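You operate a simulated robot arm through the tools that you are given. There is no shell and no other tool. Be economical: measure what you need, move in short steps, check, and stop when the job is done.

You run a simulated robot arm. Do the job below in one go: nothing can be reset, and whatever is moved stays where it is left.

Task
Draw a cup of whey from vat 3 and swing it to SEAT.
Fine: wind the cup UP before swinging; leave the teal switch, the grey button and the ribbed cups.

It is judged by the outcome, as a careful person would: the job done as asked, and still so three seconds after it is handed in. It fails if anything else is knocked over, pushed out of place, dropped, spilled or broken.

Robot
A 7-joint arm with a two-finger parallel gripper, fixed in place. Base frame: the origin is at the foot of the arm, x ahead of it, y to its left, z up; the work surface is at about z = 800. Readings come in mm, rad, newtons and seconds.
With the tool pointing down near the work surface it reaches from about 300 to 700 mm from the base axis. Its first joint turns from -1.152 to 1.152 rad. Payload 1.57 kg.
Tool frame: the origin (TCP) lies between the finger pads and is the grasp point; the fingertips stand 30 mm ahead of it; z points along the fingers, y is the line along which they close. The gripper opens to 110 mm. The fingers are 24 mm wide and 12 mm thick; the gripper's body (48 by 112 mm) begins 78 mm behind the TCP.
Orientation is that of the tool frame in the base frame, as a unit quaternion [w, x, y, z]. With the fingers straight down and closing along the base's y, the tool's x points along the base's -x, its y along +y and its z along -z.

Tools
- The arm moves only by the tool step_arm. Its argument "deltas" is a list of rows, each a list of 3 entries, a list of its own where there are three numbers: the shift along the base's x, y, z in mm, then the turn, a rotation vector about the base's x, y, z in rad, then the opening, from 0 (shut) to 1 (fully open). In form: [[[dx, dy, dz], [rx, ry, rz], grip], ...]. A call has 1 to 8 rows; each row shifts and turns the commanded pose from where the row before left it. Each row takes 0.2 s and may step no farther than 50 mm and 0.15 rad from the row before; otherwise, or with a gripper value out of range, the whole call is refused. A pose out of reach is approached as far as the arm can. The call stops where the force on the tool passes 40 N (or 10 N more than at its start, if that is more) or the arm is blocked; 0.2 s more then pass. The fingers move at their own pace (about 108 mm/s each) and stop on an object; they squeeze with about 33 N. The grip force told is the motor's: it shows also when the fingers shut on nothing. Time passes only in rows, and 0.2 s behind the last, so rows that do not move let the fingers close. It gives the time, the measured TCP pose, the force on the tool (base axes), the opening and the grip force at its end, in the units of the frame above (readings bear some noise), with the torque about the TCP (base axes, N m) and any sound that the robot's microphone picked up.
- Cameras (640 x 400 px; columns grow to the right, rows downward): "scene" is fixed at [110.9, -382.5, 1386.2]; the picture's right is [1.00, -0.01, 0.00], its down [-0.01, -0.72, -0.69] and it looks along [0.01, 0.69, -0.72] (base axes); focal length 214 px, centre (320, 200). "wrist" rides on the gripper at [70, 16, -141] in the tool frame; the picture's right is [-0.23, 0.97, 0.00], its down [-0.85, -0.20, -0.48] and it looks along [-0.47, -0.11, 0.88] (tool axes); focal length 222 px, centre (320, 200). There is no depth. A picture from a camera that has moved, and an enlarged one, comes with that camera's place and axes in the base frame and with its lens.
- grab_frame(camera): a new picture of that camera. The clock stands still meanwhile.
- inspect(camera, box): a new picture of the part [left, top, right, bottom] of that camera's present view, enlarged. The clock stands still meanwhile.
- hand_in(): hands the job in; it is judged then, once.

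Work in short steps. Places have to be worked out from the pictures, the camera data and where the tool is seen: move nearer, look again, correct. Check each grasp and each placing, and mend what went wrong. You have 120 turns and 76 pictures in all, those below and enlarged ones among them. Open the gripper and draw the arm clear of the work before you hand the job in, unless the task says otherwise; then end with one line.

The tools are called as name(argument=value, ...) on one line, values as JSON. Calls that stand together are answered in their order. step_arm: Moves the arm, as the interface text tells. Its arguments: {"type":"object","properties":{"deltas":{"type":"array","items":{"type":"array"}}},"required":["deltas"]} The other tools are called the same way: grab_frame (camera) takes a picture; inspect (camera, box) takes an enlarged picture of a part of a camera's view; hand_in () hands the job in.

At the start:

```text
time: 0.0
tcp_pos: [422.1, -54.1, 1271.0]
tool_rot: [-0.001, 0.0, 1.0, 0.0]
contact_force: [0.7, 1.1, 0.2]
torque: [0.03, -0.03, -0.04]
width: 110.0
grip_force: 0.0
```

scene: 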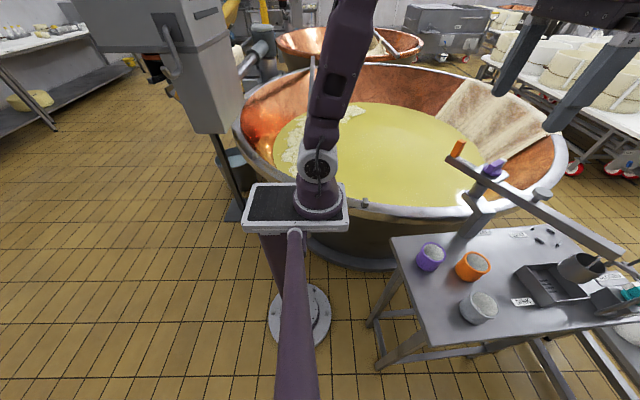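
wrist: 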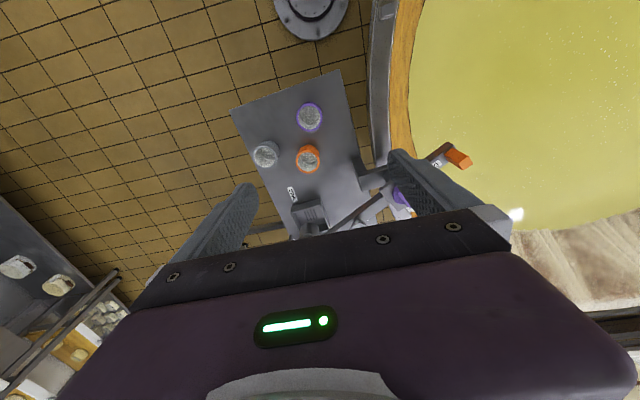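

I start by enlarging the table with its mechanism to learn what is there.

inspect(camera="scene", box=[380, 120, 640, 360])

inspect(camera="scene", box=[500, 210, 640, 320])

inspect(camera="wrist", box=[220, 60, 500, 250])

```text
1.67 times, centred on (510, 240) of scene
camera zoom: at [110.9, -382.5, 1386.2], right [1.0, -0.01, 0.0], down [-0.01, -0.72, -0.69], along [0.01, 0.69, -0.72], focal length 358 px, centre (3, 133)
```

zoom: 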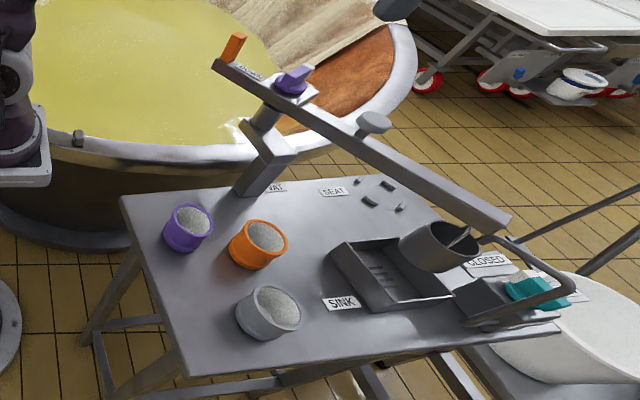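

```text
3.64 times, centred on (570, 265) of scene
camera zoom: at [110.9, -382.5, 1386.2], right [1.0, -0.01, 0.0], down [-0.01, -0.72, -0.69], along [0.01, 0.69, -0.72], focal length 780 px, centre (-589, -36)
```

zoom: 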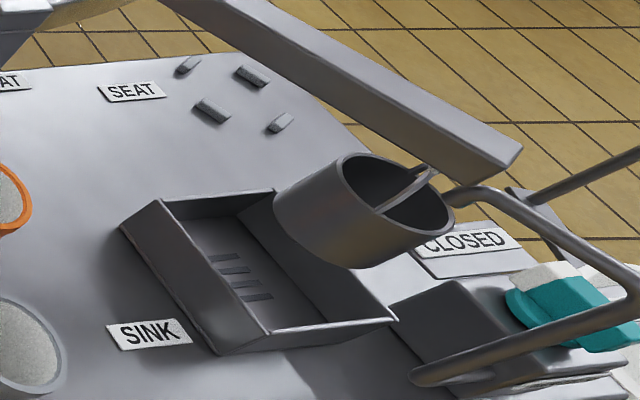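

```text
2.11 times, centred on (360, 155) of wrist
camera zoom: at [353.9, -38.1, 1412.2], right [0.23, 0.97, 0.0], down [0.85, -0.2, 0.48], along [0.47, -0.11, -0.88], focal length 468 px, centre (236, 295)
```

zoom: 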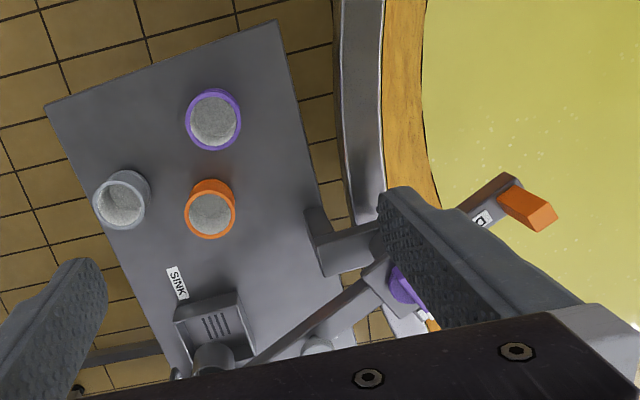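

The jib boom has its cup at the tail over the sink; the far end has an orange handle, with a purple knob in the middle. I move over it, staying high, for a better look.

step_arm(deltas=[[[40, -10, 10], [0, 0, 0], 1], [[40, -10, 10], [0, 0, 0], 1], [[40, -10, 10], [0, 0, 0], 1], [[30, -10, 0], [0, 0, 0], 1]])

grab_frame(camera="wrist")

grab_frame(camera="scene")

```text
time: 1.0
tcp_pos: [516.0, -79.7, 1283.8]
tool_rot: [0.002, 0.0, 1.0, 0.0]
contact_force: [0.2, -0.7, 0.7]
torque: [0.03, 0.03, 0.01]
width: 110.0
grip_force: 0.0
out of reach, approached as far as the arm can: row 3, 4
```

```text
70 pictures are left
camera wrist: at [447.4, -62.4, 1425.3], right [0.23, 0.97, 0.0], down [0.85, -0.2, 0.48], along [0.47, -0.11, -0.88], focal length 222 px, centre (320, 200)
```

wrist: 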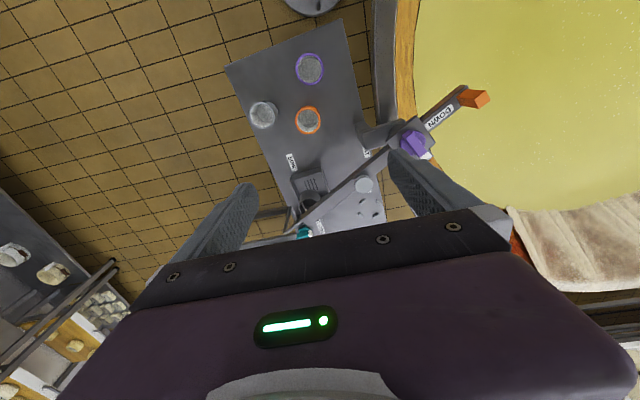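

```text
69 pictures are left
```

scene: 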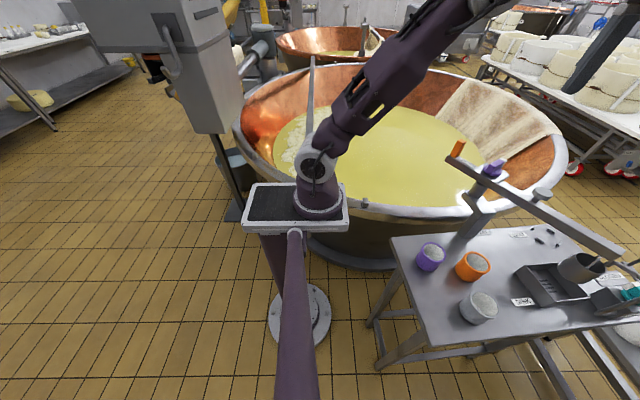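

inspect(camera="wrist", box=[250, 60, 510, 250])

inspect(camera="wrist", box=[380, 70, 500, 170])

inspect(camera="scene", box=[430, 130, 560, 230])

inspect(camera="scene", box=[570, 230, 640, 340])

```text
2.11 times, centred on (380, 155) of wrist
camera zoom: at [447.4, -62.4, 1425.3], right [0.23, 0.97, 0.0], down [0.85, -0.2, 0.48], along [0.47, -0.11, -0.88], focal length 468 px, centre (194, 295)
```

zoom: 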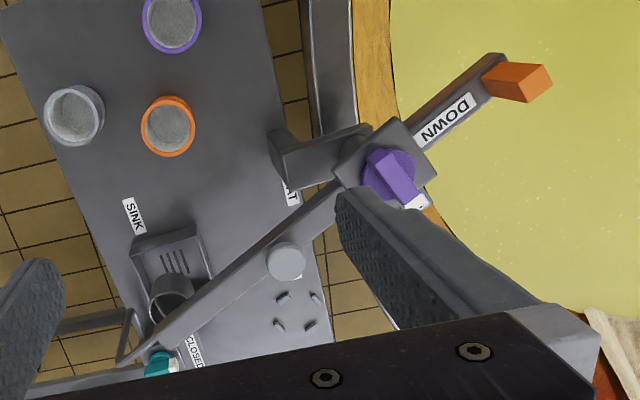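

```text
4.00 times, centred on (440, 120) of wrist
camera zoom: at [447.4, -62.4, 1425.3], right [0.23, 0.97, 0.0], down [0.85, -0.2, 0.48], along [0.47, -0.11, -0.88], focal length 888 px, centre (-160, 520)
```

zoom: 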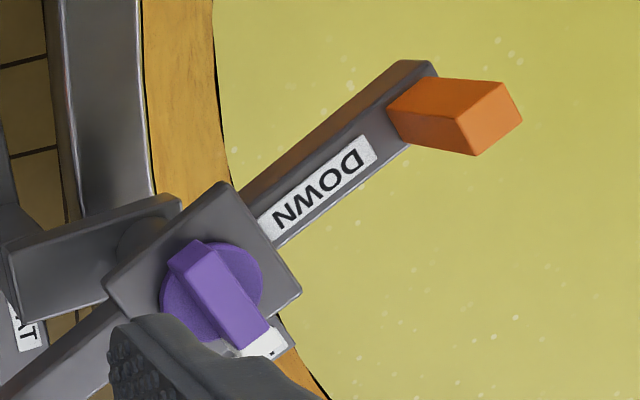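

```text
4.00 times, centred on (495, 180) of scene
camera zoom: at [110.9, -382.5, 1386.2], right [1.0, -0.01, 0.0], down [-0.01, -0.72, -0.69], along [0.01, 0.69, -0.72], focal length 858 px, centre (-380, 280)
```

zoom: 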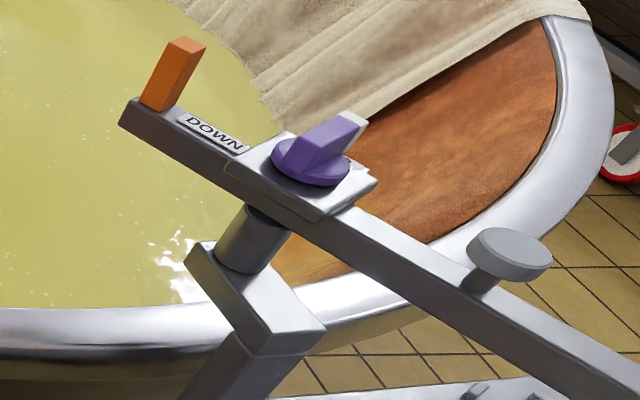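

```text
3.64 times, centred on (605, 285) of scene
camera zoom: at [110.9, -382.5, 1386.2], right [1.0, -0.01, 0.0], down [-0.01, -0.72, -0.69], along [0.01, 0.69, -0.72], focal length 780 px, centre (-716, -109)
```

zoom: 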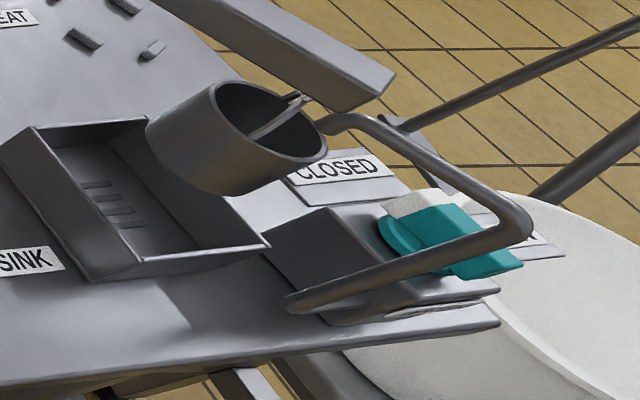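

The purple knob is the winder (DOWN label towards the orange handle); I estimate the knob at (583,71,1031) and the orange handle at (535,173,1027). I move closer for a clear look at the knob's labels.

step_arm(deltas=[[[-30, 40, -30], [0, 0, 0], 1], [[-10, 40, -40], [0, 0, 0], 1], [[0, 30, -20], [0, 0, 0], 1]])

grab_frame(camera="wrist")

```text
refused: row 1 steps farther than a row can; nothing moved
```

```text
64 pictures are left
camera wrist: at [447.4, -62.4, 1425.3], right [0.23, 0.97, 0.0], down [0.85, -0.2, 0.48], along [0.47, -0.11, -0.88], focal length 222 px, centre (320, 200)
```

wrist: 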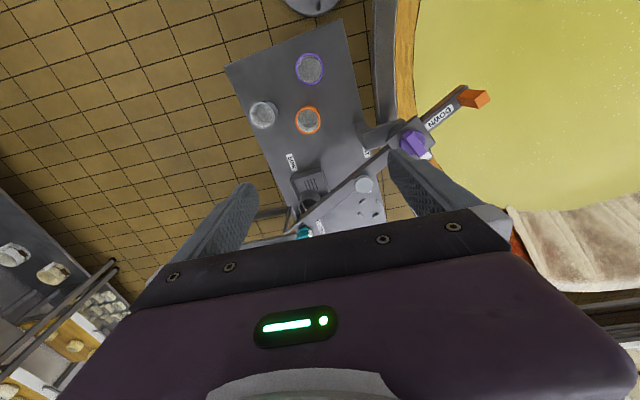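

The step was too long; I repeat it with shorter rows and take the view only after.

step_arm(deltas=[[[-20, 30, -20], [0, 0, 0], 1], [[-20, 30, -20], [0, 0, 0], 1], [[-10, 30, -20], [0, 0, 0], 1], [[0, 20, -20], [0, 0, 0], 1]])

grab_frame(camera="wrist")

```text
time: 2.0
tcp_pos: [467.3, 30.5, 1204.8]
tool_rot: [0.0, 0.001, 1.0, 0.0]
contact_force: [-0.1, 0.6, 0.3]
torque: [0.0, -0.01, 0.03]
width: 109.8
grip_force: 0.0
```

```text
63 pictures are left
camera wrist: at [398.2, 47.3, 1346.0], right [0.23, 0.97, 0.0], down [0.85, -0.2, 0.48], along [0.47, -0.11, -0.88], focal length 222 px, centre (320, 200)
```

wrist: 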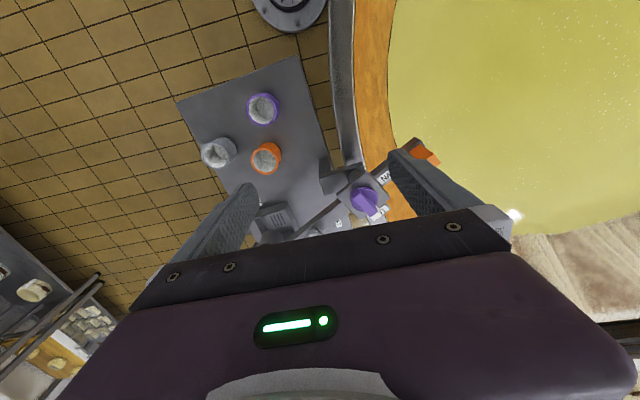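

inspect(camera="wrist", box=[320, 140, 440, 230])

grab_frame(camera="scene")

```text
4.44 times, centred on (380, 185) of wrist
camera zoom: at [398.2, 47.3, 1346.0], right [0.23, 0.97, 0.0], down [0.85, -0.2, 0.48], along [0.47, -0.11, -0.88], focal length 987 px, centre (53, 267)
```

zoom: 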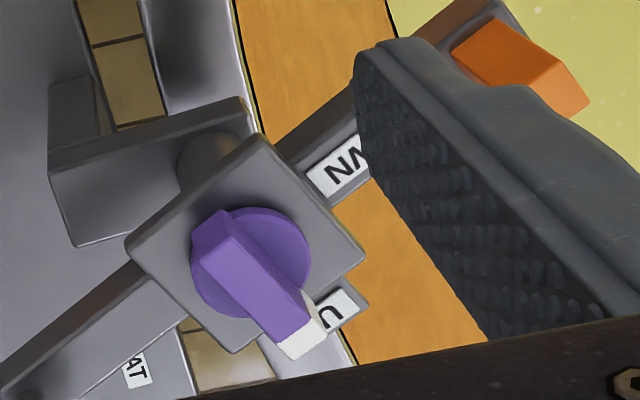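

```text
61 pictures are left
```

scene: 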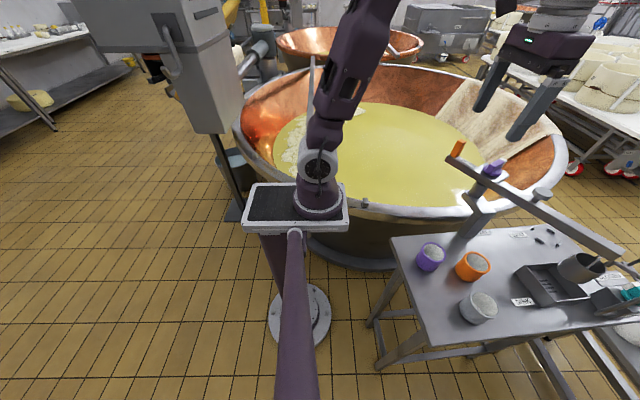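

The knob's pointer is at UP and the cup hangs raised. The handle should be gripped across the boom, so I turn the gripper -65° about z while going above it.

step_arm(deltas=[[[6, 18, 0], [0, 0, -0.142], 1], [[6, 18, 0], [0, 0, -0.142], 1], [[6, 18, 0], [0, 0, -0.142], 1], [[6, 18, 0], [0, 0, -0.142], 1], [[6, 18, -10], [0, 0, -0.142], 1], [[6, 18, -10], [0, 0, -0.142], 1], [[6, 18, -10], [0, 0, -0.142], 1], [[6, 18, -10], [0, 0, -0.142], 1]])

grab_frame(camera="wrist")

grab_frame(camera="scene")

```text
time: 3.8
tcp_pos: [514.3, 175.1, 1164.6]
tool_rot: [0.0, 0.538, 0.843, 0.0]
contact_force: [-0.1, 0.1, 0.2]
torque: [0.0, 0.01, 0.04]
width: 110.0
grip_force: 0.2
```

```text
60 pictures are left
camera wrist: at [501.2, 246.6, 1305.8], right [0.98, 0.2, 0.0], down [0.18, -0.86, 0.48], along [0.1, -0.47, -0.88], focal length 222 px, centre (320, 200)
```

wrist: 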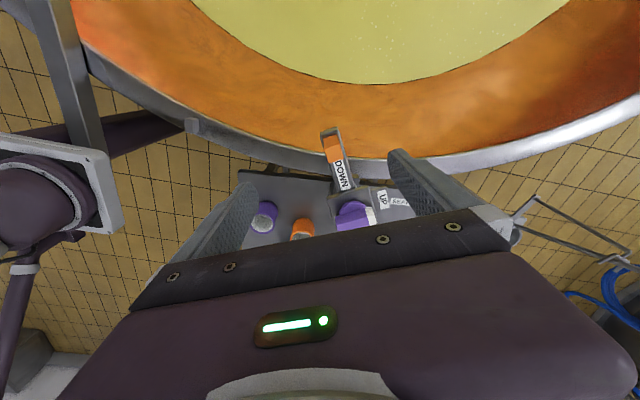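

```text
59 pictures are left
```

scene: 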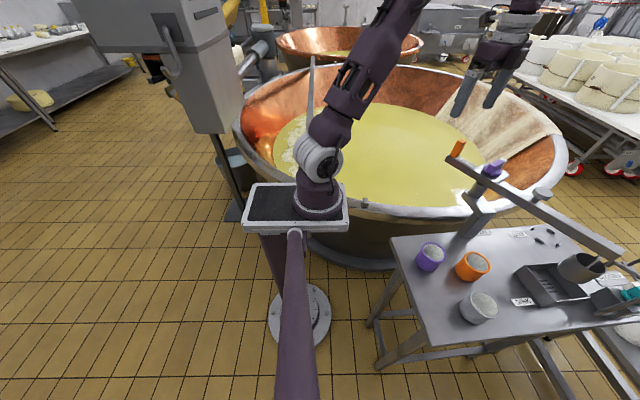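

The handle triangulates again to about (533,172). I check the labels by the knob, then go down.

inspect(camera="wrist", box=[300, 120, 420, 240])

```text
3.33 times, centred on (360, 180) of wrist
camera zoom: at [501.2, 246.6, 1305.8], right [0.98, 0.2, 0.0], down [0.18, -0.86, 0.48], along [0.1, -0.47, -0.88], focal length 740 px, centre (187, 267)
```

zoom: 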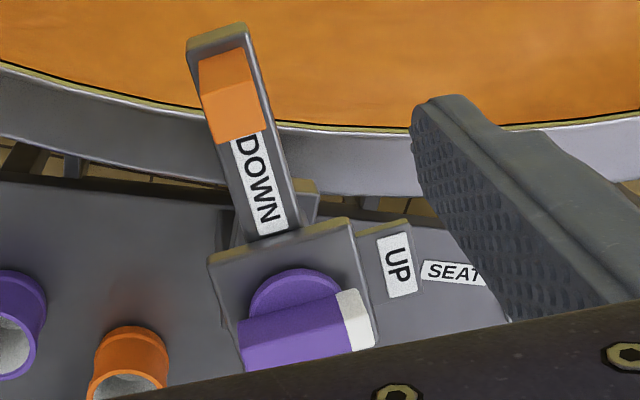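

The knob is at UP, confirmed. I lower the open gripper round the handle to z≈1040.

step_arm(deltas=[[[10, -1, -20], [0, 0, 0], 1], [[10, -2, -30], [0, 0, 0], 1], [[0, 0, -30], [0, 0, 0], 1], [[0, 0, -25], [0, 0, 0], 1], [[0, 0, -19], [0, 0, 0], 1]])

grab_frame(camera="wrist")

inspect(camera="scene", box=[400, 80, 560, 220])

```text
time: 5.0
tcp_pos: [536.0, 172.4, 1039.9]
tool_rot: [-0.001, 0.538, 0.843, 0.0]
contact_force: [1.2, 1.2, 0.9]
torque: [-0.03, -0.04, 0.0]
width: 110.2
grip_force: 0.0
```

```text
57 pictures are left
camera wrist: at [521.7, 243.0, 1181.3], right [0.98, 0.2, 0.0], down [0.18, -0.86, 0.48], along [0.1, -0.47, -0.88], focal length 222 px, centre (320, 200)
```

wrist: 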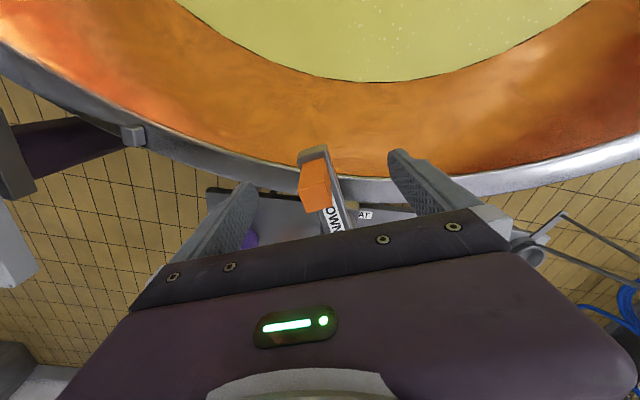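

```text
2.86 times, centred on (480, 150) of scene
camera zoom: at [110.9, -382.5, 1386.2], right [1.0, -0.01, 0.0], down [-0.01, -0.72, -0.69], along [0.01, 0.69, -0.72], focal length 613 px, centre (-137, 343)
```

zoom: 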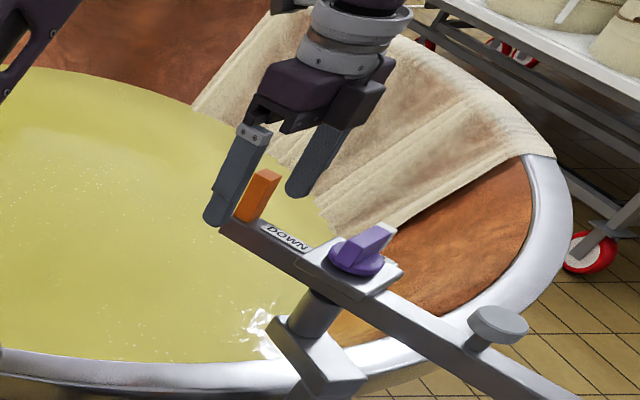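

Handle sits between the fingers, with its top centre at about (534,175). I close on it.

step_arm(deltas=[[[-1, 0, 0], [0, 0, 0], 0.5], [[0, 0, 0], [0, 0, 0], 0.1], [[0, 0, 0], [0, 0, 0], 0.1], [[0, 0, 0], [0, 0, 0], 0.1]])

inspect(camera="scene", box=[400, 80, 560, 220])

```text
time: 6.0
tcp_pos: [533.3, 171.6, 1039.9]
tool_rot: [-0.001, 0.538, 0.843, -0.001]
contact_force: [-16.2, -7.9, -0.1]
torque: [0.26, -0.6, 0.18]
width: 21.2
grip_force: 34.6
```

```text
2.86 times, centred on (480, 150) of scene
camera zoom: at [110.4, -382.7, 1386.2], right [1.0, -0.01, 0.0], down [-0.01, -0.72, -0.69], along [0.01, 0.69, -0.72], focal length 613 px, centre (-137, 343)
```

zoom: 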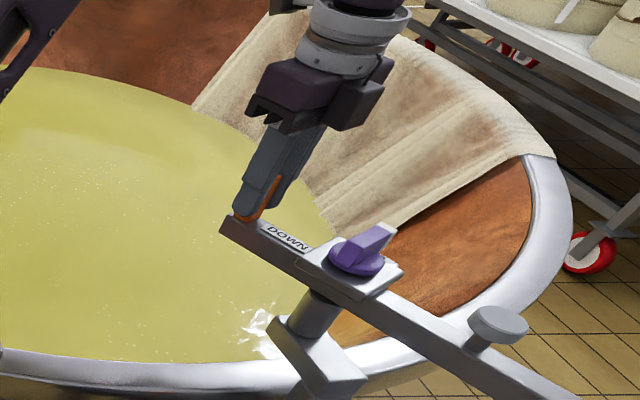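

Handle gripped (21 mm), and the boom resists a little. I swing gently counterclockwise about the pivot by 10° and watch forces.

step_arm(deltas=[[[-4.4, -2.2, 0], [0, 0, 0.0436], 0.1], [[-4.3, -2.5, 0], [0, 0, 0.0436], 0.1], [[-4.1, -2.7, 0], [0, 0, 0.0436], 0.1], [[-4, -2.8, 0], [0, 0, 0.0436], 0.1]])

grab_frame(camera="scene")

```text
time: 7.0
tcp_pos: [519.3, 162.0, 1040.4]
tool_rot: [0.001, 0.463, 0.887, 0.0]
contact_force: [7.5, -0.8, -6.3]
torque: [-0.37, -0.17, 0.46]
width: 21.3
grip_force: 34.1
```

```text
54 pictures are left
```

scene: 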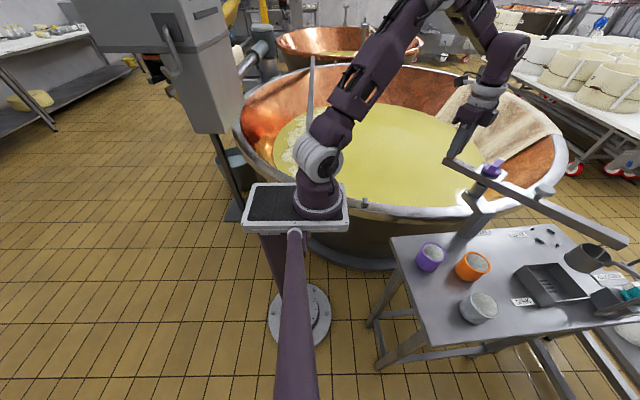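

The boom swings freely. I carry on another 30° along the arc.

step_arm(deltas=[[[-7.7, -6.1, 0], [0, 0, 0.0873], 0.1], [[-7, -6.8, 0], [0, 0, 0.0873], 0.1], [[-6.5, -7.4, 0], [0, 0, 0.0873], 0.1], [[-5.7, -7.9, 0], [0, 0, 0.0873], 0.1], [[-5.1, -8.3, 0], [0, 0, 0.0873], 0.1], [[-4.3, -8.8, 0], [0, 0, 0.0873], 0.1]])

grab_frame(camera="scene")

```text
time: 8.4
tcp_pos: [482.9, 115.4, 1040.1]
tool_rot: [0.002, 0.216, 0.976, 0.001]
contact_force: [34.2, -10.7, -5.8]
torque: [-0.96, 0.23, 0.15]
width: 21.4
grip_force: 34.4
```

```text
53 pictures are left
```

scene: 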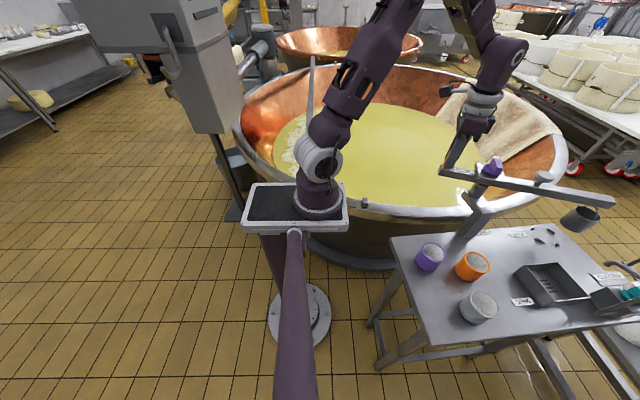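

The force is mainly radial, so my radius is a bit too long. I ease inwards to relieve it before going on.

step_arm(deltas=[[[3, -1, 0], [0, 0, 0], 0.1], [[0, 0, 0], [0, 0, 0], 0.1]])

inspect(camera="scene", box=[420, 100, 640, 260])

```text
time: 9.0
tcp_pos: [484.7, 116.0, 1040.3]
tool_rot: [-0.001, 0.217, 0.976, 0.0]
contact_force: [8.0, -0.9, 9.8]
torque: [-0.17, -0.07, 0.36]
width: 21.2
grip_force: 34.6
```

```text
2.50 times, centred on (530, 180) of scene
camera zoom: at [111.0, -382.6, 1386.2], right [1.0, -0.01, 0.0], down [-0.01, -0.72, -0.69], along [0.01, 0.69, -0.72], focal length 536 px, centre (-205, 250)
```

zoom: 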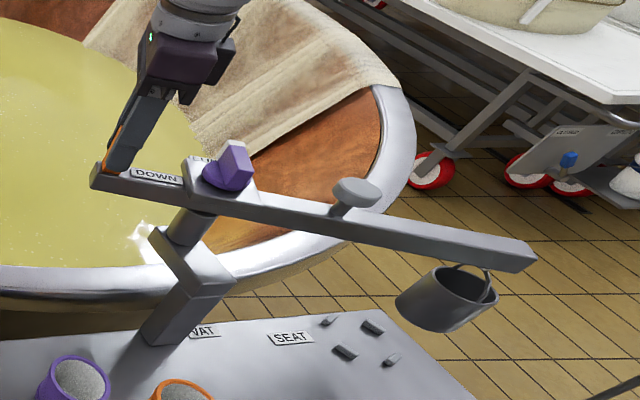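

Relieved. I continue 25° with a 108 mm radius.

step_arm(deltas=[[[-3.6, -8.7, 0], [0, 0, 0.0873], 0.1], [[-2.8, -8.9, 0], [0, 0, 0.0873], 0.1], [[-2.1, -9.2, 0], [0, 0, 0.0873], 0.1], [[-1.2, -9.4, 0], [0, 0, 0.0873], 0.1], [[-0.4, -9.4, 0], [0, 0, 0.0873], 0.1]])

grab_frame(camera="scene")

```text
time: 10.2
tcp_pos: [476.0, 70.5, 1039.6]
tool_rot: [0.004, 0.0, 1.0, 0.001]
contact_force: [34.1, 5.4, 4.7]
torque: [-0.63, 0.08, 0.23]
width: 21.3
grip_force: 34.8
```

```text
51 pictures are left
```

scene: 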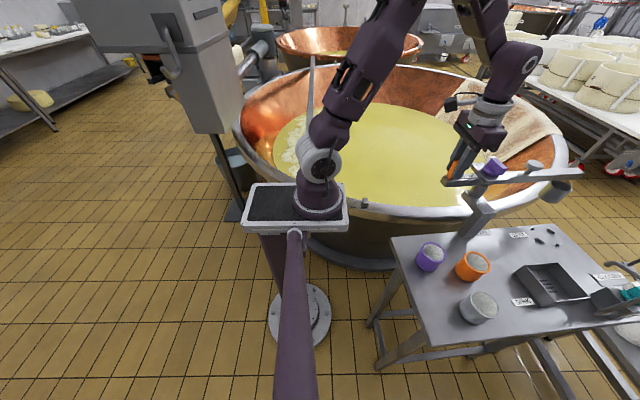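

Again purely radial; I relax inwards 3 mm and check that the cup clears the vat rim.

step_arm(deltas=[[[3, 0, 0], [0, 0, 0], 0.1], [[0, 0, 0], [0, 0, 0], 0.1]])

inspect(camera="scene", box=[420, 100, 640, 260])

```text
time: 10.8
tcp_pos: [477.0, 68.3, 1039.9]
tool_rot: [0.0, 0.001, 1.0, 0.0]
contact_force: [7.6, 6.7, 21.6]
torque: [0.07, -0.56, 0.5]
width: 21.3
grip_force: 34.8
```

```text
2.50 times, centred on (530, 180) of scene
camera zoom: at [110.8, -382.4, 1386.2], right [1.0, -0.01, 0.0], down [-0.01, -0.72, -0.69], along [0.01, 0.69, -0.72], focal length 536 px, centre (-205, 250)
```

zoom: 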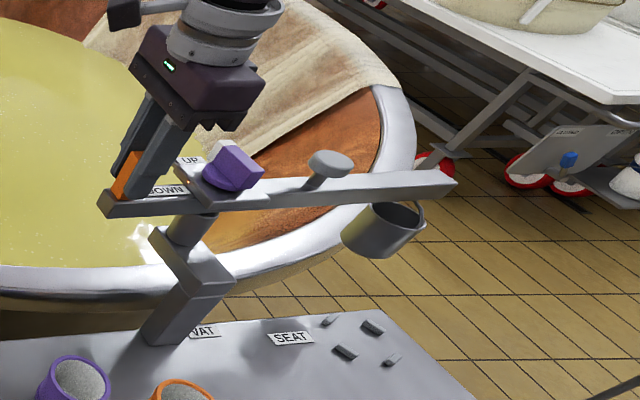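

The cup bottom sits at about z=917, well over the rim (~850), so it clears. I open and regrip the handle here to shed the built-up strain.

step_arm(deltas=[[[0, 0, 0], [0, 0, 0], 0.45], [[0, 0, 0], [0, 0, 0], 0.45], [[0, 0, 0], [0, 0, 0], 0.45]])

grab_frame(camera="wrist")

inspect(camera="scene", box=[420, 120, 600, 240])

```text
time: 11.6
tcp_pos: [477.1, 69.4, 1039.8]
tool_rot: [0.0, 0.001, 1.0, 0.0]
contact_force: [0.1, 0.7, 0.3]
torque: [-0.01, -0.01, 0.0]
width: 49.5
grip_force: 0.0
```

```text
49 pictures are left
camera wrist: at [408.4, 86.6, 1181.5], right [0.23, 0.97, 0.0], down [0.85, -0.2, 0.48], along [0.47, -0.11, -0.88], focal length 222 px, centre (320, 200)
```

wrist: 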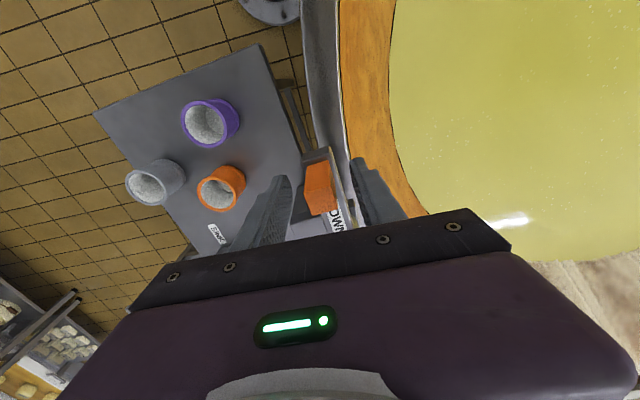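

```text
3.33 times, centred on (510, 180) of scene
camera zoom: at [110.9, -382.5, 1386.2], right [1.0, -0.01, 0.0], down [-0.01, -0.72, -0.69], along [0.01, 0.69, -0.72], focal length 715 px, centre (-313, 267)
```

zoom: 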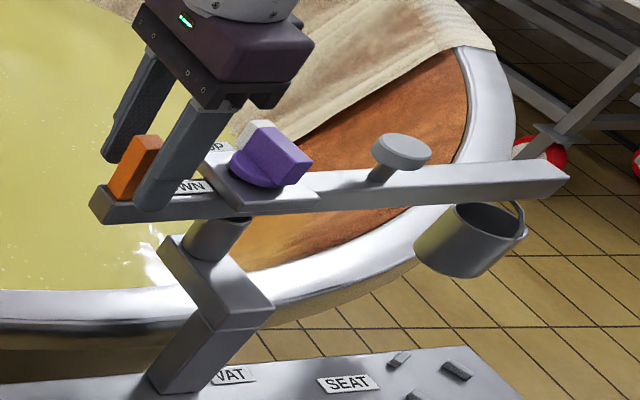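

I check exactly where the handle lies between the open fingers.

inspect(camera="wrist", box=[270, 130, 390, 240])

```text
3.64 times, centred on (330, 185) of wrist
camera zoom: at [408.4, 86.6, 1181.5], right [0.23, 0.97, 0.0], down [0.85, -0.2, 0.48], along [0.47, -0.11, -0.88], focal length 808 px, centre (284, 254)
```

zoom: 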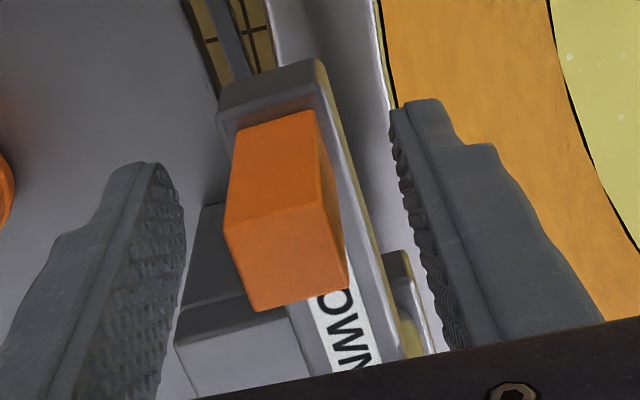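

Handle is centred (477.5,71) and the boom is at ~179°. I now cage it loosely (24 mm) so it can slide radially, and swing another 30°.

step_arm(deltas=[[[0.5, 1, 0], [0, 0, 0], 0.23], [[0, 0, 0], [0, 0, 0], 0.23], [[0.4, -7.2, 0], [0, 0, 0.0655], 0.23], [[0.5, -7.2, 0], [0, 0, 0.0655], 0.23], [[1.3, -7.1, 0], [0, 0, 0.0655], 0.23], [[1.6, -7.1, 0], [0, 0, 0.0655], 0.23], [[2.1, -6.9, 0], [0, 0, 0.0655], 0.23], [[2.5, -6.8, 0], [0, 0, 0.0655], 0.23]])

inspect(camera="scene", box=[420, 100, 640, 260])

```text
time: 13.4
tcp_pos: [487.4, 27.9, 1040.6]
tool_rot: [0.0, -0.195, 0.981, 0.0]
contact_force: [0.6, 0.6, -0.3]
torque: [0.03, -0.03, -0.01]
width: 25.9
grip_force: 0.1
```

```text
2.50 times, centred on (530, 180) of scene
camera zoom: at [110.9, -382.5, 1386.2], right [1.0, -0.01, 0.0], down [-0.01, -0.72, -0.69], along [0.01, 0.69, -0.72], focal length 536 px, centre (-205, 250)
```

zoom: 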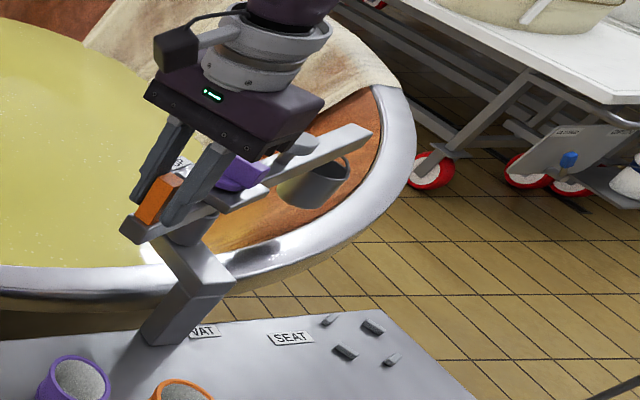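

Caging works with almost no force. I continue another 30°.

step_arm(deltas=[[[3, -6.6, 0], [0, 0, 0.0655], 0.23], [[3.4, -6.3, 0], [0, 0, 0.0655], 0.23], [[3.9, -6.2, 0], [0, 0, 0.0655], 0.23], [[4.2, -5.9, 0], [0, 0, 0.0655], 0.23], [[4.6, -5.6, 0], [0, 0, 0.0655], 0.23], [[5, -5.2, 0], [0, 0, 0.0655], 0.23], [[5.3, -5, 0], [0, 0, 0.0655], 0.23], [[5.5, -4.6, 0], [0, 0, 0.0655], 0.23]])

grab_frame(camera="scene")

grab_frame(camera="wrist")

```text
time: 15.2
tcp_pos: [520.3, -17.3, 1041.2]
tool_rot: [0.0, -0.443, 0.896, 0.0]
contact_force: [-0.9, 0.7, -0.2]
torque: [0.0, 0.01, -0.02]
width: 25.9
grip_force: 0.3
```

```text
45 pictures are left
```

scene: 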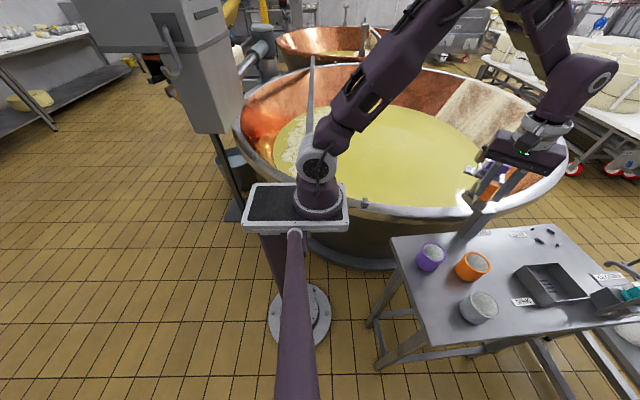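

```text
44 pictures are left
camera wrist: at [466.2, -61.7, 1181.7], right [-0.63, 0.77, 0.0], down [0.68, 0.56, 0.48], along [0.37, 0.3, -0.88], focal length 222 px, centre (320, 200)
```

wrist: 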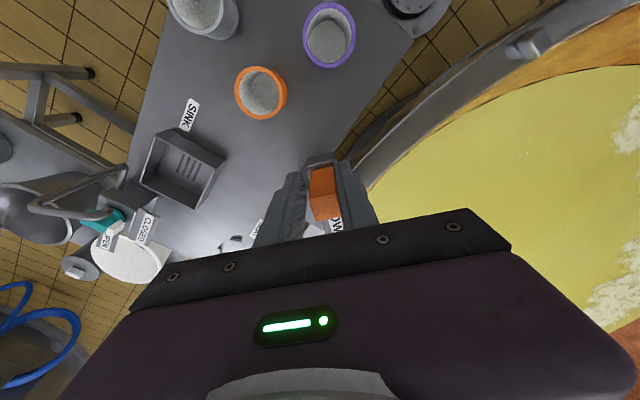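

Cup is about at the whey edge. I swing on another 30°, watching for any stop.

step_arm(deltas=[[[5.9, -4.2, 0], [0, 0, 0.0655], 0.23], [[6.1, -3.8, 0], [0, 0, 0.0655], 0.23], [[6.4, -3.4, 0], [0, 0, 0.0655], 0.23], [[6.6, -3, 0], [0, 0, 0.0655], 0.23], [[6.8, -2.5, 0], [0, 0, 0.0655], 0.23], [[6.9, -2.1, 0], [0, 0, 0.0655], 0.23], [[7.1, -1.6, 0], [0, 0, 0.0655], 0.23], [[7.1, -1.2, 0], [0, 0, 0.0655], 0.23]])

inspect(camera="scene", box=[420, 100, 640, 260])

grab_frame(camera="wrist")

```text
time: 17.0
tcp_pos: [574.6, -38.9, 1040.9]
tool_rot: [-0.001, -0.659, 0.752, -0.001]
contact_force: [0.4, -0.5, -0.1]
torque: [0.0, -0.01, -0.03]
width: 25.5
grip_force: 0.0
```

```text
2.50 times, centred on (530, 180) of scene
camera zoom: at [110.9, -382.5, 1386.2], right [1.0, -0.01, 0.0], down [-0.01, -0.72, -0.69], along [0.01, 0.69, -0.72], focal length 536 px, centre (-205, 250)
```

zoom: 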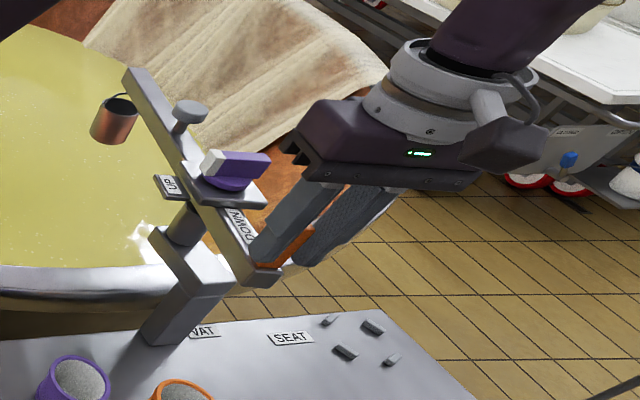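

```text
42 pictures are left
camera wrist: at [549.6, -105.1, 1181.8], right [-0.94, 0.35, 0.0], down [0.31, 0.82, 0.48], along [0.17, 0.45, -0.88], focal length 222 px, centre (320, 200)
```

wrist: 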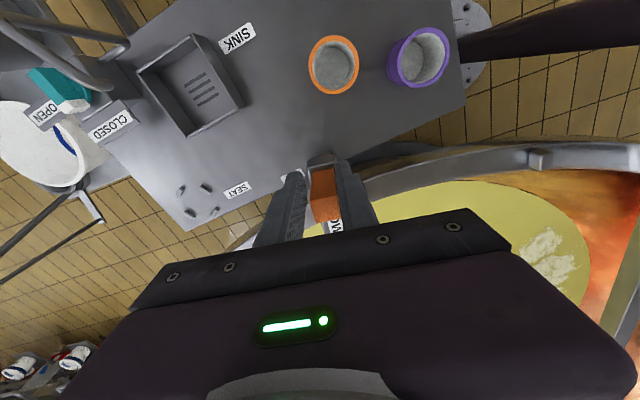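

The cup now hangs over the whey. I swing ~12° further so it sits well inside the vat.

step_arm(deltas=[[[5.8, -0.6, 0], [0, 0, 0.0524], 0.23], [[5.8, -0.3, 0], [0, 0, 0.0524], 0.23], [[5.8, 0.1, 0], [0, 0, 0.0524], 0.23], [[5.8, 0.4, 0], [0, 0, 0.0524], 0.23], [[0, 0, 0], [0, 0, 0], 0.23]])

inspect(camera="scene", box=[420, 100, 640, 260])

```text
time: 18.2
tcp_pos: [596.5, -40.1, 1039.1]
tool_rot: [0.0, 0.734, -0.68, -0.001]
contact_force: [1.0, 0.4, 0.5]
torque: [-0.01, 0.02, -0.02]
width: 25.3
grip_force: 0.2
```

```text
2.50 times, centred on (530, 180) of scene
camera zoom: at [110.9, -382.5, 1386.2], right [1.0, -0.01, 0.0], down [-0.01, -0.72, -0.69], along [0.01, 0.69, -0.72], focal length 536 px, centre (-205, 250)
```

zoom: 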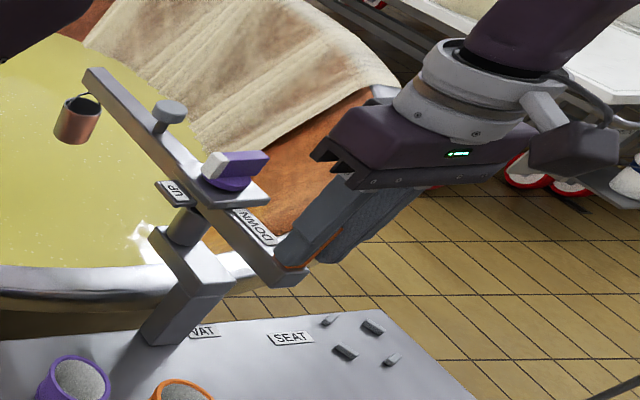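

Over whey. I release the handle and lift straight up, then look at the knob.

step_arm(deltas=[[[0, 0, 0], [0, 0, 0], 0.5], [[0, 0, 0], [0, 0, 0], 0.5], [[0, 0, 40], [0, 0, 0], 0.5], [[0, 0, 45], [0, 0, 0], 0.5], [[-10, -20, 20], [0, 0, -0.1], 0.5], [[-10, -20, 0], [0, 0, -0.1], 0.5]])

grab_frame(camera="wrist")

inspect(camera="scene", box=[420, 100, 640, 260])

```text
time: 19.6
tcp_pos: [576.7, -79.1, 1146.4]
tool_rot: [0.001, -0.662, 0.749, -0.001]
contact_force: [0.1, -0.1, 1.0]
torque: [0.02, 0.01, 0.01]
width: 54.8
grip_force: 0.1
```

```text
40 pictures are left
camera wrist: at [553.0, -146.3, 1287.1], right [-0.94, 0.35, 0.0], down [0.3, 0.82, 0.48], along [0.17, 0.45, -0.88], focal length 222 px, centre (320, 200)
```

wrist: 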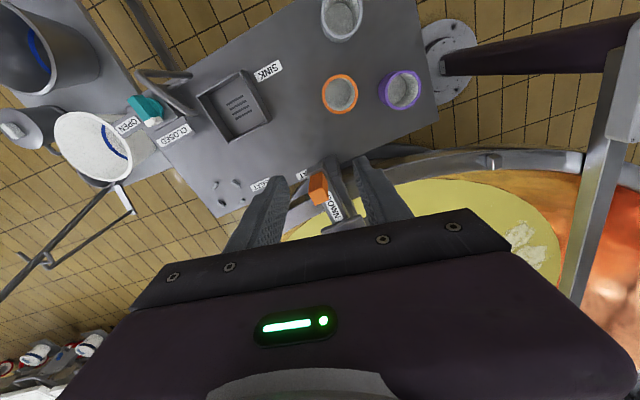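

```text
2.50 times, centred on (530, 180) of scene
camera zoom: at [111.0, -382.5, 1386.2], right [1.0, -0.01, 0.0], down [-0.01, -0.72, -0.69], along [0.01, 0.69, -0.72], focal length 536 px, centre (-205, 250)
```

zoom: 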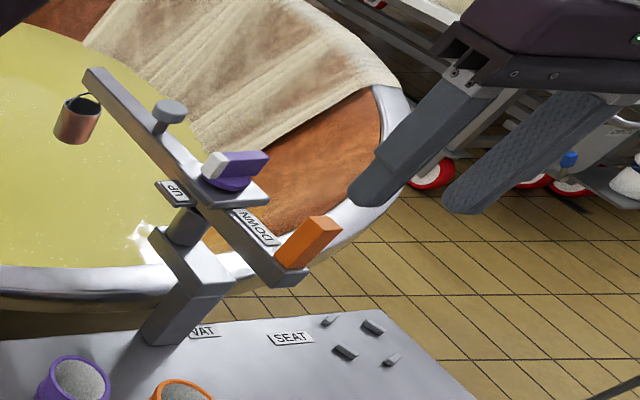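

Boom stays put with the cup at ~96°. The knob is at the pivot ≈(585,70); its bar lies nearly along x, so I turn the gripper back to about +5° and go above it.

step_arm(deltas=[[[0, 15, 10], [0, 0, -0.136], 0.5], [[0, 15, 0], [0, 0, -0.136], 0.5], [[0, 15, 0], [0, 0, -0.136], 0.5], [[0, 15, 0], [0, 0, -0.136], 0.5], [[0, 15, 0], [0, 0, -0.136], 0.5], [[0, 15, 0], [0, 0, -0.136], 0.5], [[0, 15, 0], [0, 0, -0.136], 0.5], [[0, 15, 0], [0, 0, -0.136], 0.5]])

step_arm(deltas=[[[4, 15, 0], [0, 0, -0.136], 0.5], [[4, 14, -6], [0, 0, -0.136], 0.5]])

grab_frame(camera="wrist")

inspect(camera="wrist", box=[250, 80, 400, 220])

```text
time: 21.4
tcp_pos: [577.6, 41.1, 1154.8]
tool_rot: [0.0, -0.178, 0.984, 0.0]
contact_force: [-0.4, -0.1, -0.6]
torque: [-0.01, 0.01, 0.01]
width: 55.0
grip_force: 0.1
```

```text
time: 22.0
tcp_pos: [585.1, 69.2, 1149.0]
tool_rot: [0.0, -0.042, 0.999, 0.0]
contact_force: [0.5, 0.9, 1.0]
torque: [0.01, 0.0, 0.02]
width: 54.9
grip_force: 0.0
```

```text
38 pictures are left
camera wrist: at [515.2, 80.7, 1291.0], right [0.14, 0.99, 0.0], down [0.87, -0.13, 0.48], along [0.47, -0.07, -0.88], focal length 222 px, centre (320, 200)
```

wrist: 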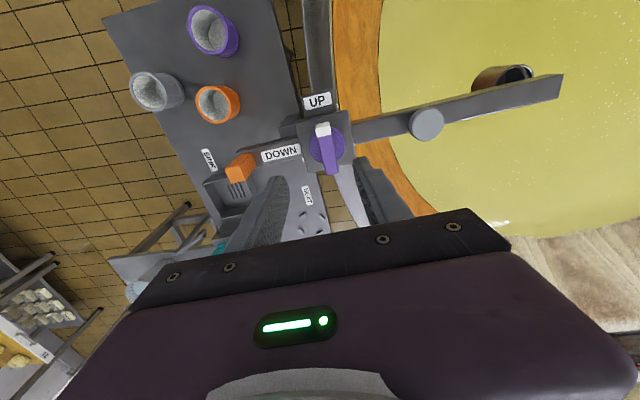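

```text
2.86 times, centred on (325, 150) of wrist
camera zoom: at [515.2, 80.7, 1291.0], right [0.14, 0.99, 0.0], down [0.87, -0.13, 0.48], along [0.47, -0.07, -0.88], focal length 635 px, centre (306, 343)
```

zoom: 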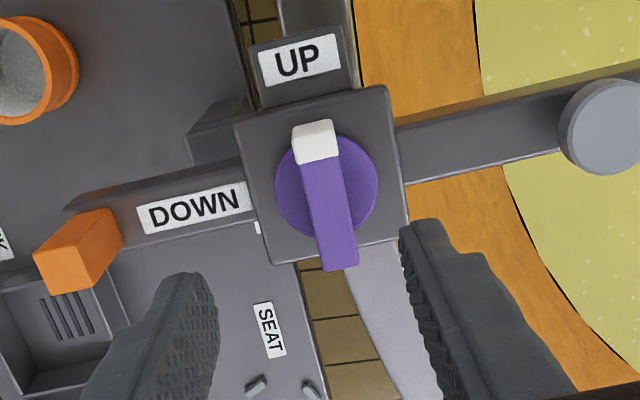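

The knob reads pointer 184°, gripper 95° — aligned; the wrist view puts the knob centre at y≈78. I check the bar's height in the scene camera before descending.

inspect(camera="scene", box=[470, 130, 540, 200])

```text
5.71 times, centred on (505, 165) of scene
camera zoom: at [110.9, -382.5, 1386.2], right [1.0, -0.01, 0.0], down [-0.01, -0.72, -0.69], along [0.01, 0.69, -0.72], focal length 1226 px, centre (-737, 400)
```

zoom: 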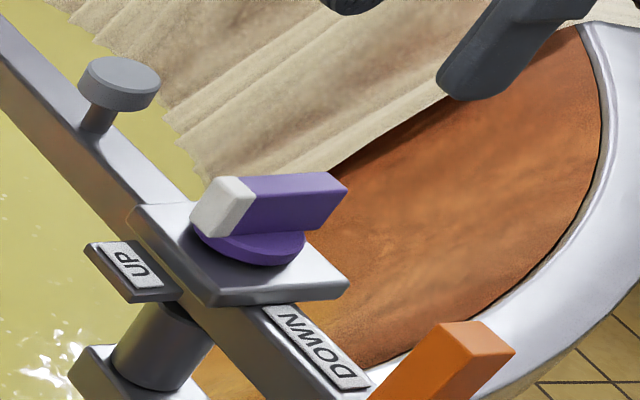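

Bar spans about z 1022–1043. I lower to z=1057 (tips at ~1027, above the disc) at y=77.

step_arm(deltas=[[[1, 8, -30], [0, 0, 0], 0.5], [[0, 0, -30], [0, 0, 0], 0.5], [[0, 0, -20], [0, 0, 0], 0.5], [[0, 0, -12], [0, 0, 0], 0.5]])

inspect(camera="wrist", box=[250, 110, 400, 240])

inspect(camera="scene", box=[460, 120, 540, 200])

```text
time: 23.0
tcp_pos: [586.5, 78.2, 1057.5]
tool_rot: [0.0, -0.045, 0.999, -0.001]
contact_force: [0.6, 0.7, 0.1]
torque: [0.03, -0.01, -0.01]
width: 55.2
grip_force: 0.0
```

```text
3.08 times, centred on (325, 175) of wrist
camera zoom: at [516.4, 88.8, 1198.5], right [0.14, 0.99, 0.0], down [0.87, -0.12, 0.48], along [0.47, -0.07, -0.88], focal length 684 px, centre (305, 277)
```

zoom: 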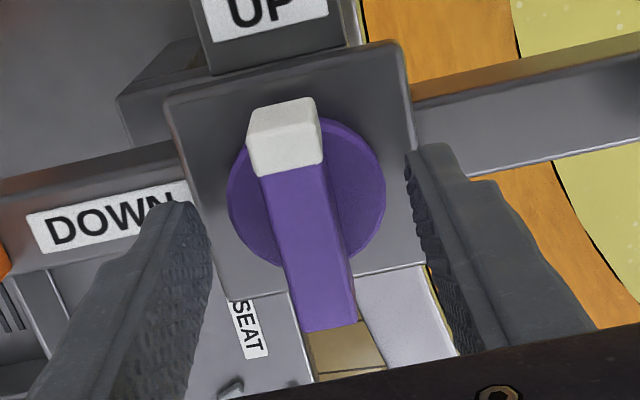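

```text
5.00 times, centred on (500, 160) of scene
camera zoom: at [110.9, -382.5, 1386.2], right [1.0, -0.01, 0.0], down [-0.01, -0.72, -0.69], along [0.01, 0.69, -0.72], focal length 1072 px, centre (-580, 400)
```

zoom: 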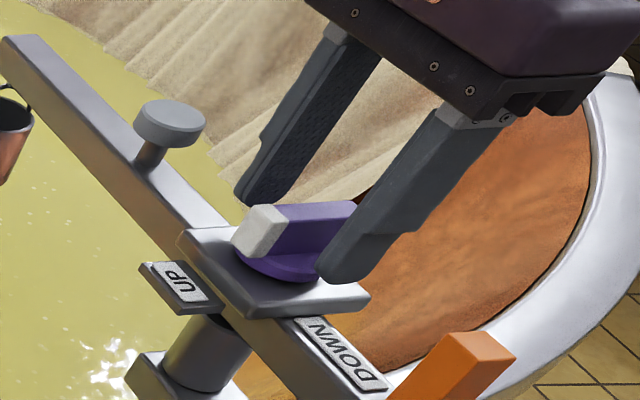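

Bar is centred between the fingers at (≈588,78). I close on it.

step_arm(deltas=[[[0, 0, 0], [0, 0, 0], 0.3], [[0, 0, 0], [0, 0, 0], 0.05], [[0, 0, 0], [0, 0, 0], 0.05], [[0, 0, 0], [0, 0, 0], 0.05]])

inspect(camera="scene", box=[460, 120, 540, 200])

```text
time: 24.0
tcp_pos: [586.0, 78.3, 1057.7]
tool_rot: [-0.001, -0.044, 0.999, 0.0]
contact_force: [-2.6, 2.7, -4.9]
torque: [0.09, -0.65, -0.03]
width: 16.0
grip_force: 30.9
```

```text
5.00 times, centred on (500, 160) of scene
camera zoom: at [111.0, -382.4, 1386.2], right [1.0, -0.01, 0.0], down [-0.01, -0.72, -0.69], along [0.01, 0.69, -0.72], focal length 1072 px, centre (-580, 400)
```

zoom: 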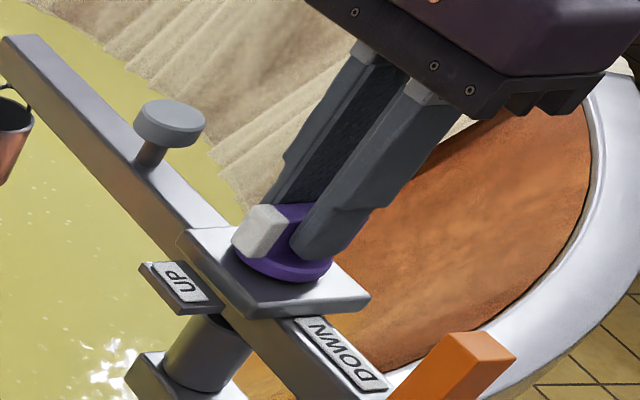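

Gripped cleanly (16 mm, forces small). I turn it counterclockwise towards DOWN by 0.4 rad first and check whether the boom stays.

step_arm(deltas=[[[0, 0, 0], [0, 0, 0.1], 0.05], [[0, 0, 0], [0, 0, 0.1], 0.05], [[0, 0, 0], [0, 0, 0.1], 0.05], [[0, 0, 0], [0, 0, 0.1], 0.05]])

grab_frame(camera="scene")

```text
time: 25.0
tcp_pos: [587.7, 79.1, 1056.9]
tool_rot: [0.001, -0.241, 0.97, 0.0]
contact_force: [1.7, 6.7, -0.3]
torque: [0.07, 0.07, -2.0]
width: 26.7
grip_force: 37.9
```

```text
32 pictures are left
```

scene: 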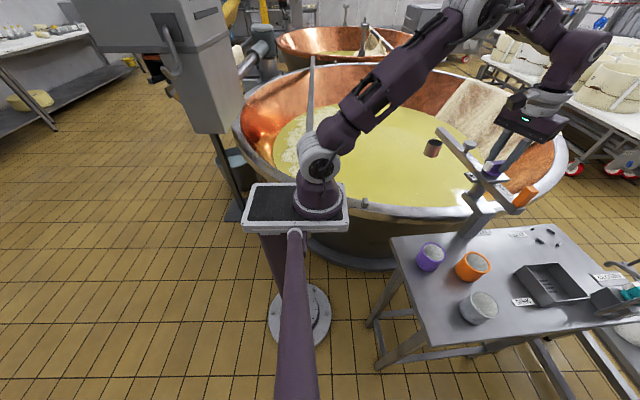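

The fingers splayed to 27 mm with 2 Nm torque: the knob hasn't followed. I look closely at it.

inspect(camera="scene", box=[460, 120, 540, 200])

inspect(camera="wrist", box=[240, 110, 400, 240])

```text
5.00 times, centred on (500, 160) of scene
camera zoom: at [111.0, -382.3, 1386.2], right [1.0, -0.01, 0.0], down [-0.01, -0.72, -0.69], along [0.01, 0.69, -0.72], focal length 1072 px, centre (-580, 400)
```

zoom: 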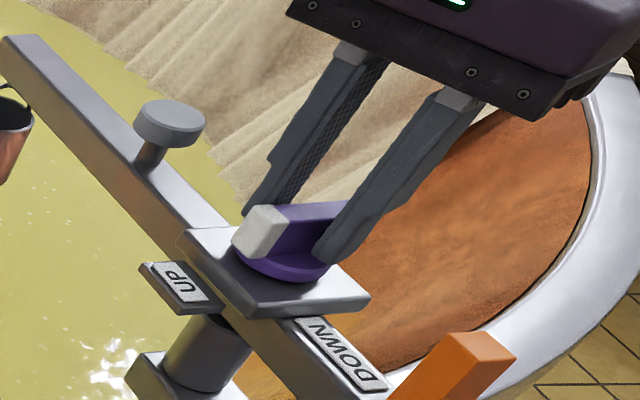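

```text
3.08 times, centred on (320, 175) of wrist
camera zoom: at [518.1, 60.6, 1198.8], right [-0.26, 0.97, 0.0], down [0.85, 0.22, 0.48], along [0.46, 0.12, -0.88], focal length 684 px, centre (320, 277)
```

zoom: 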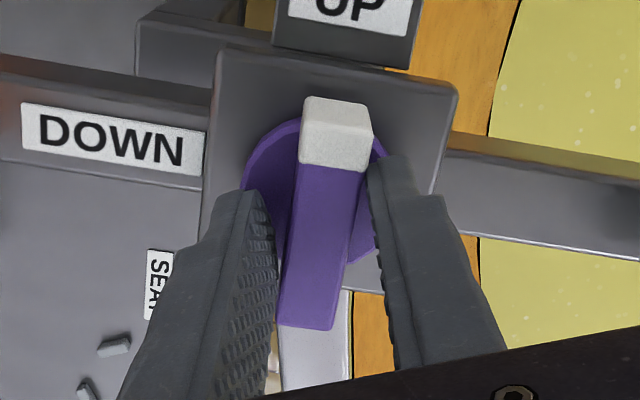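

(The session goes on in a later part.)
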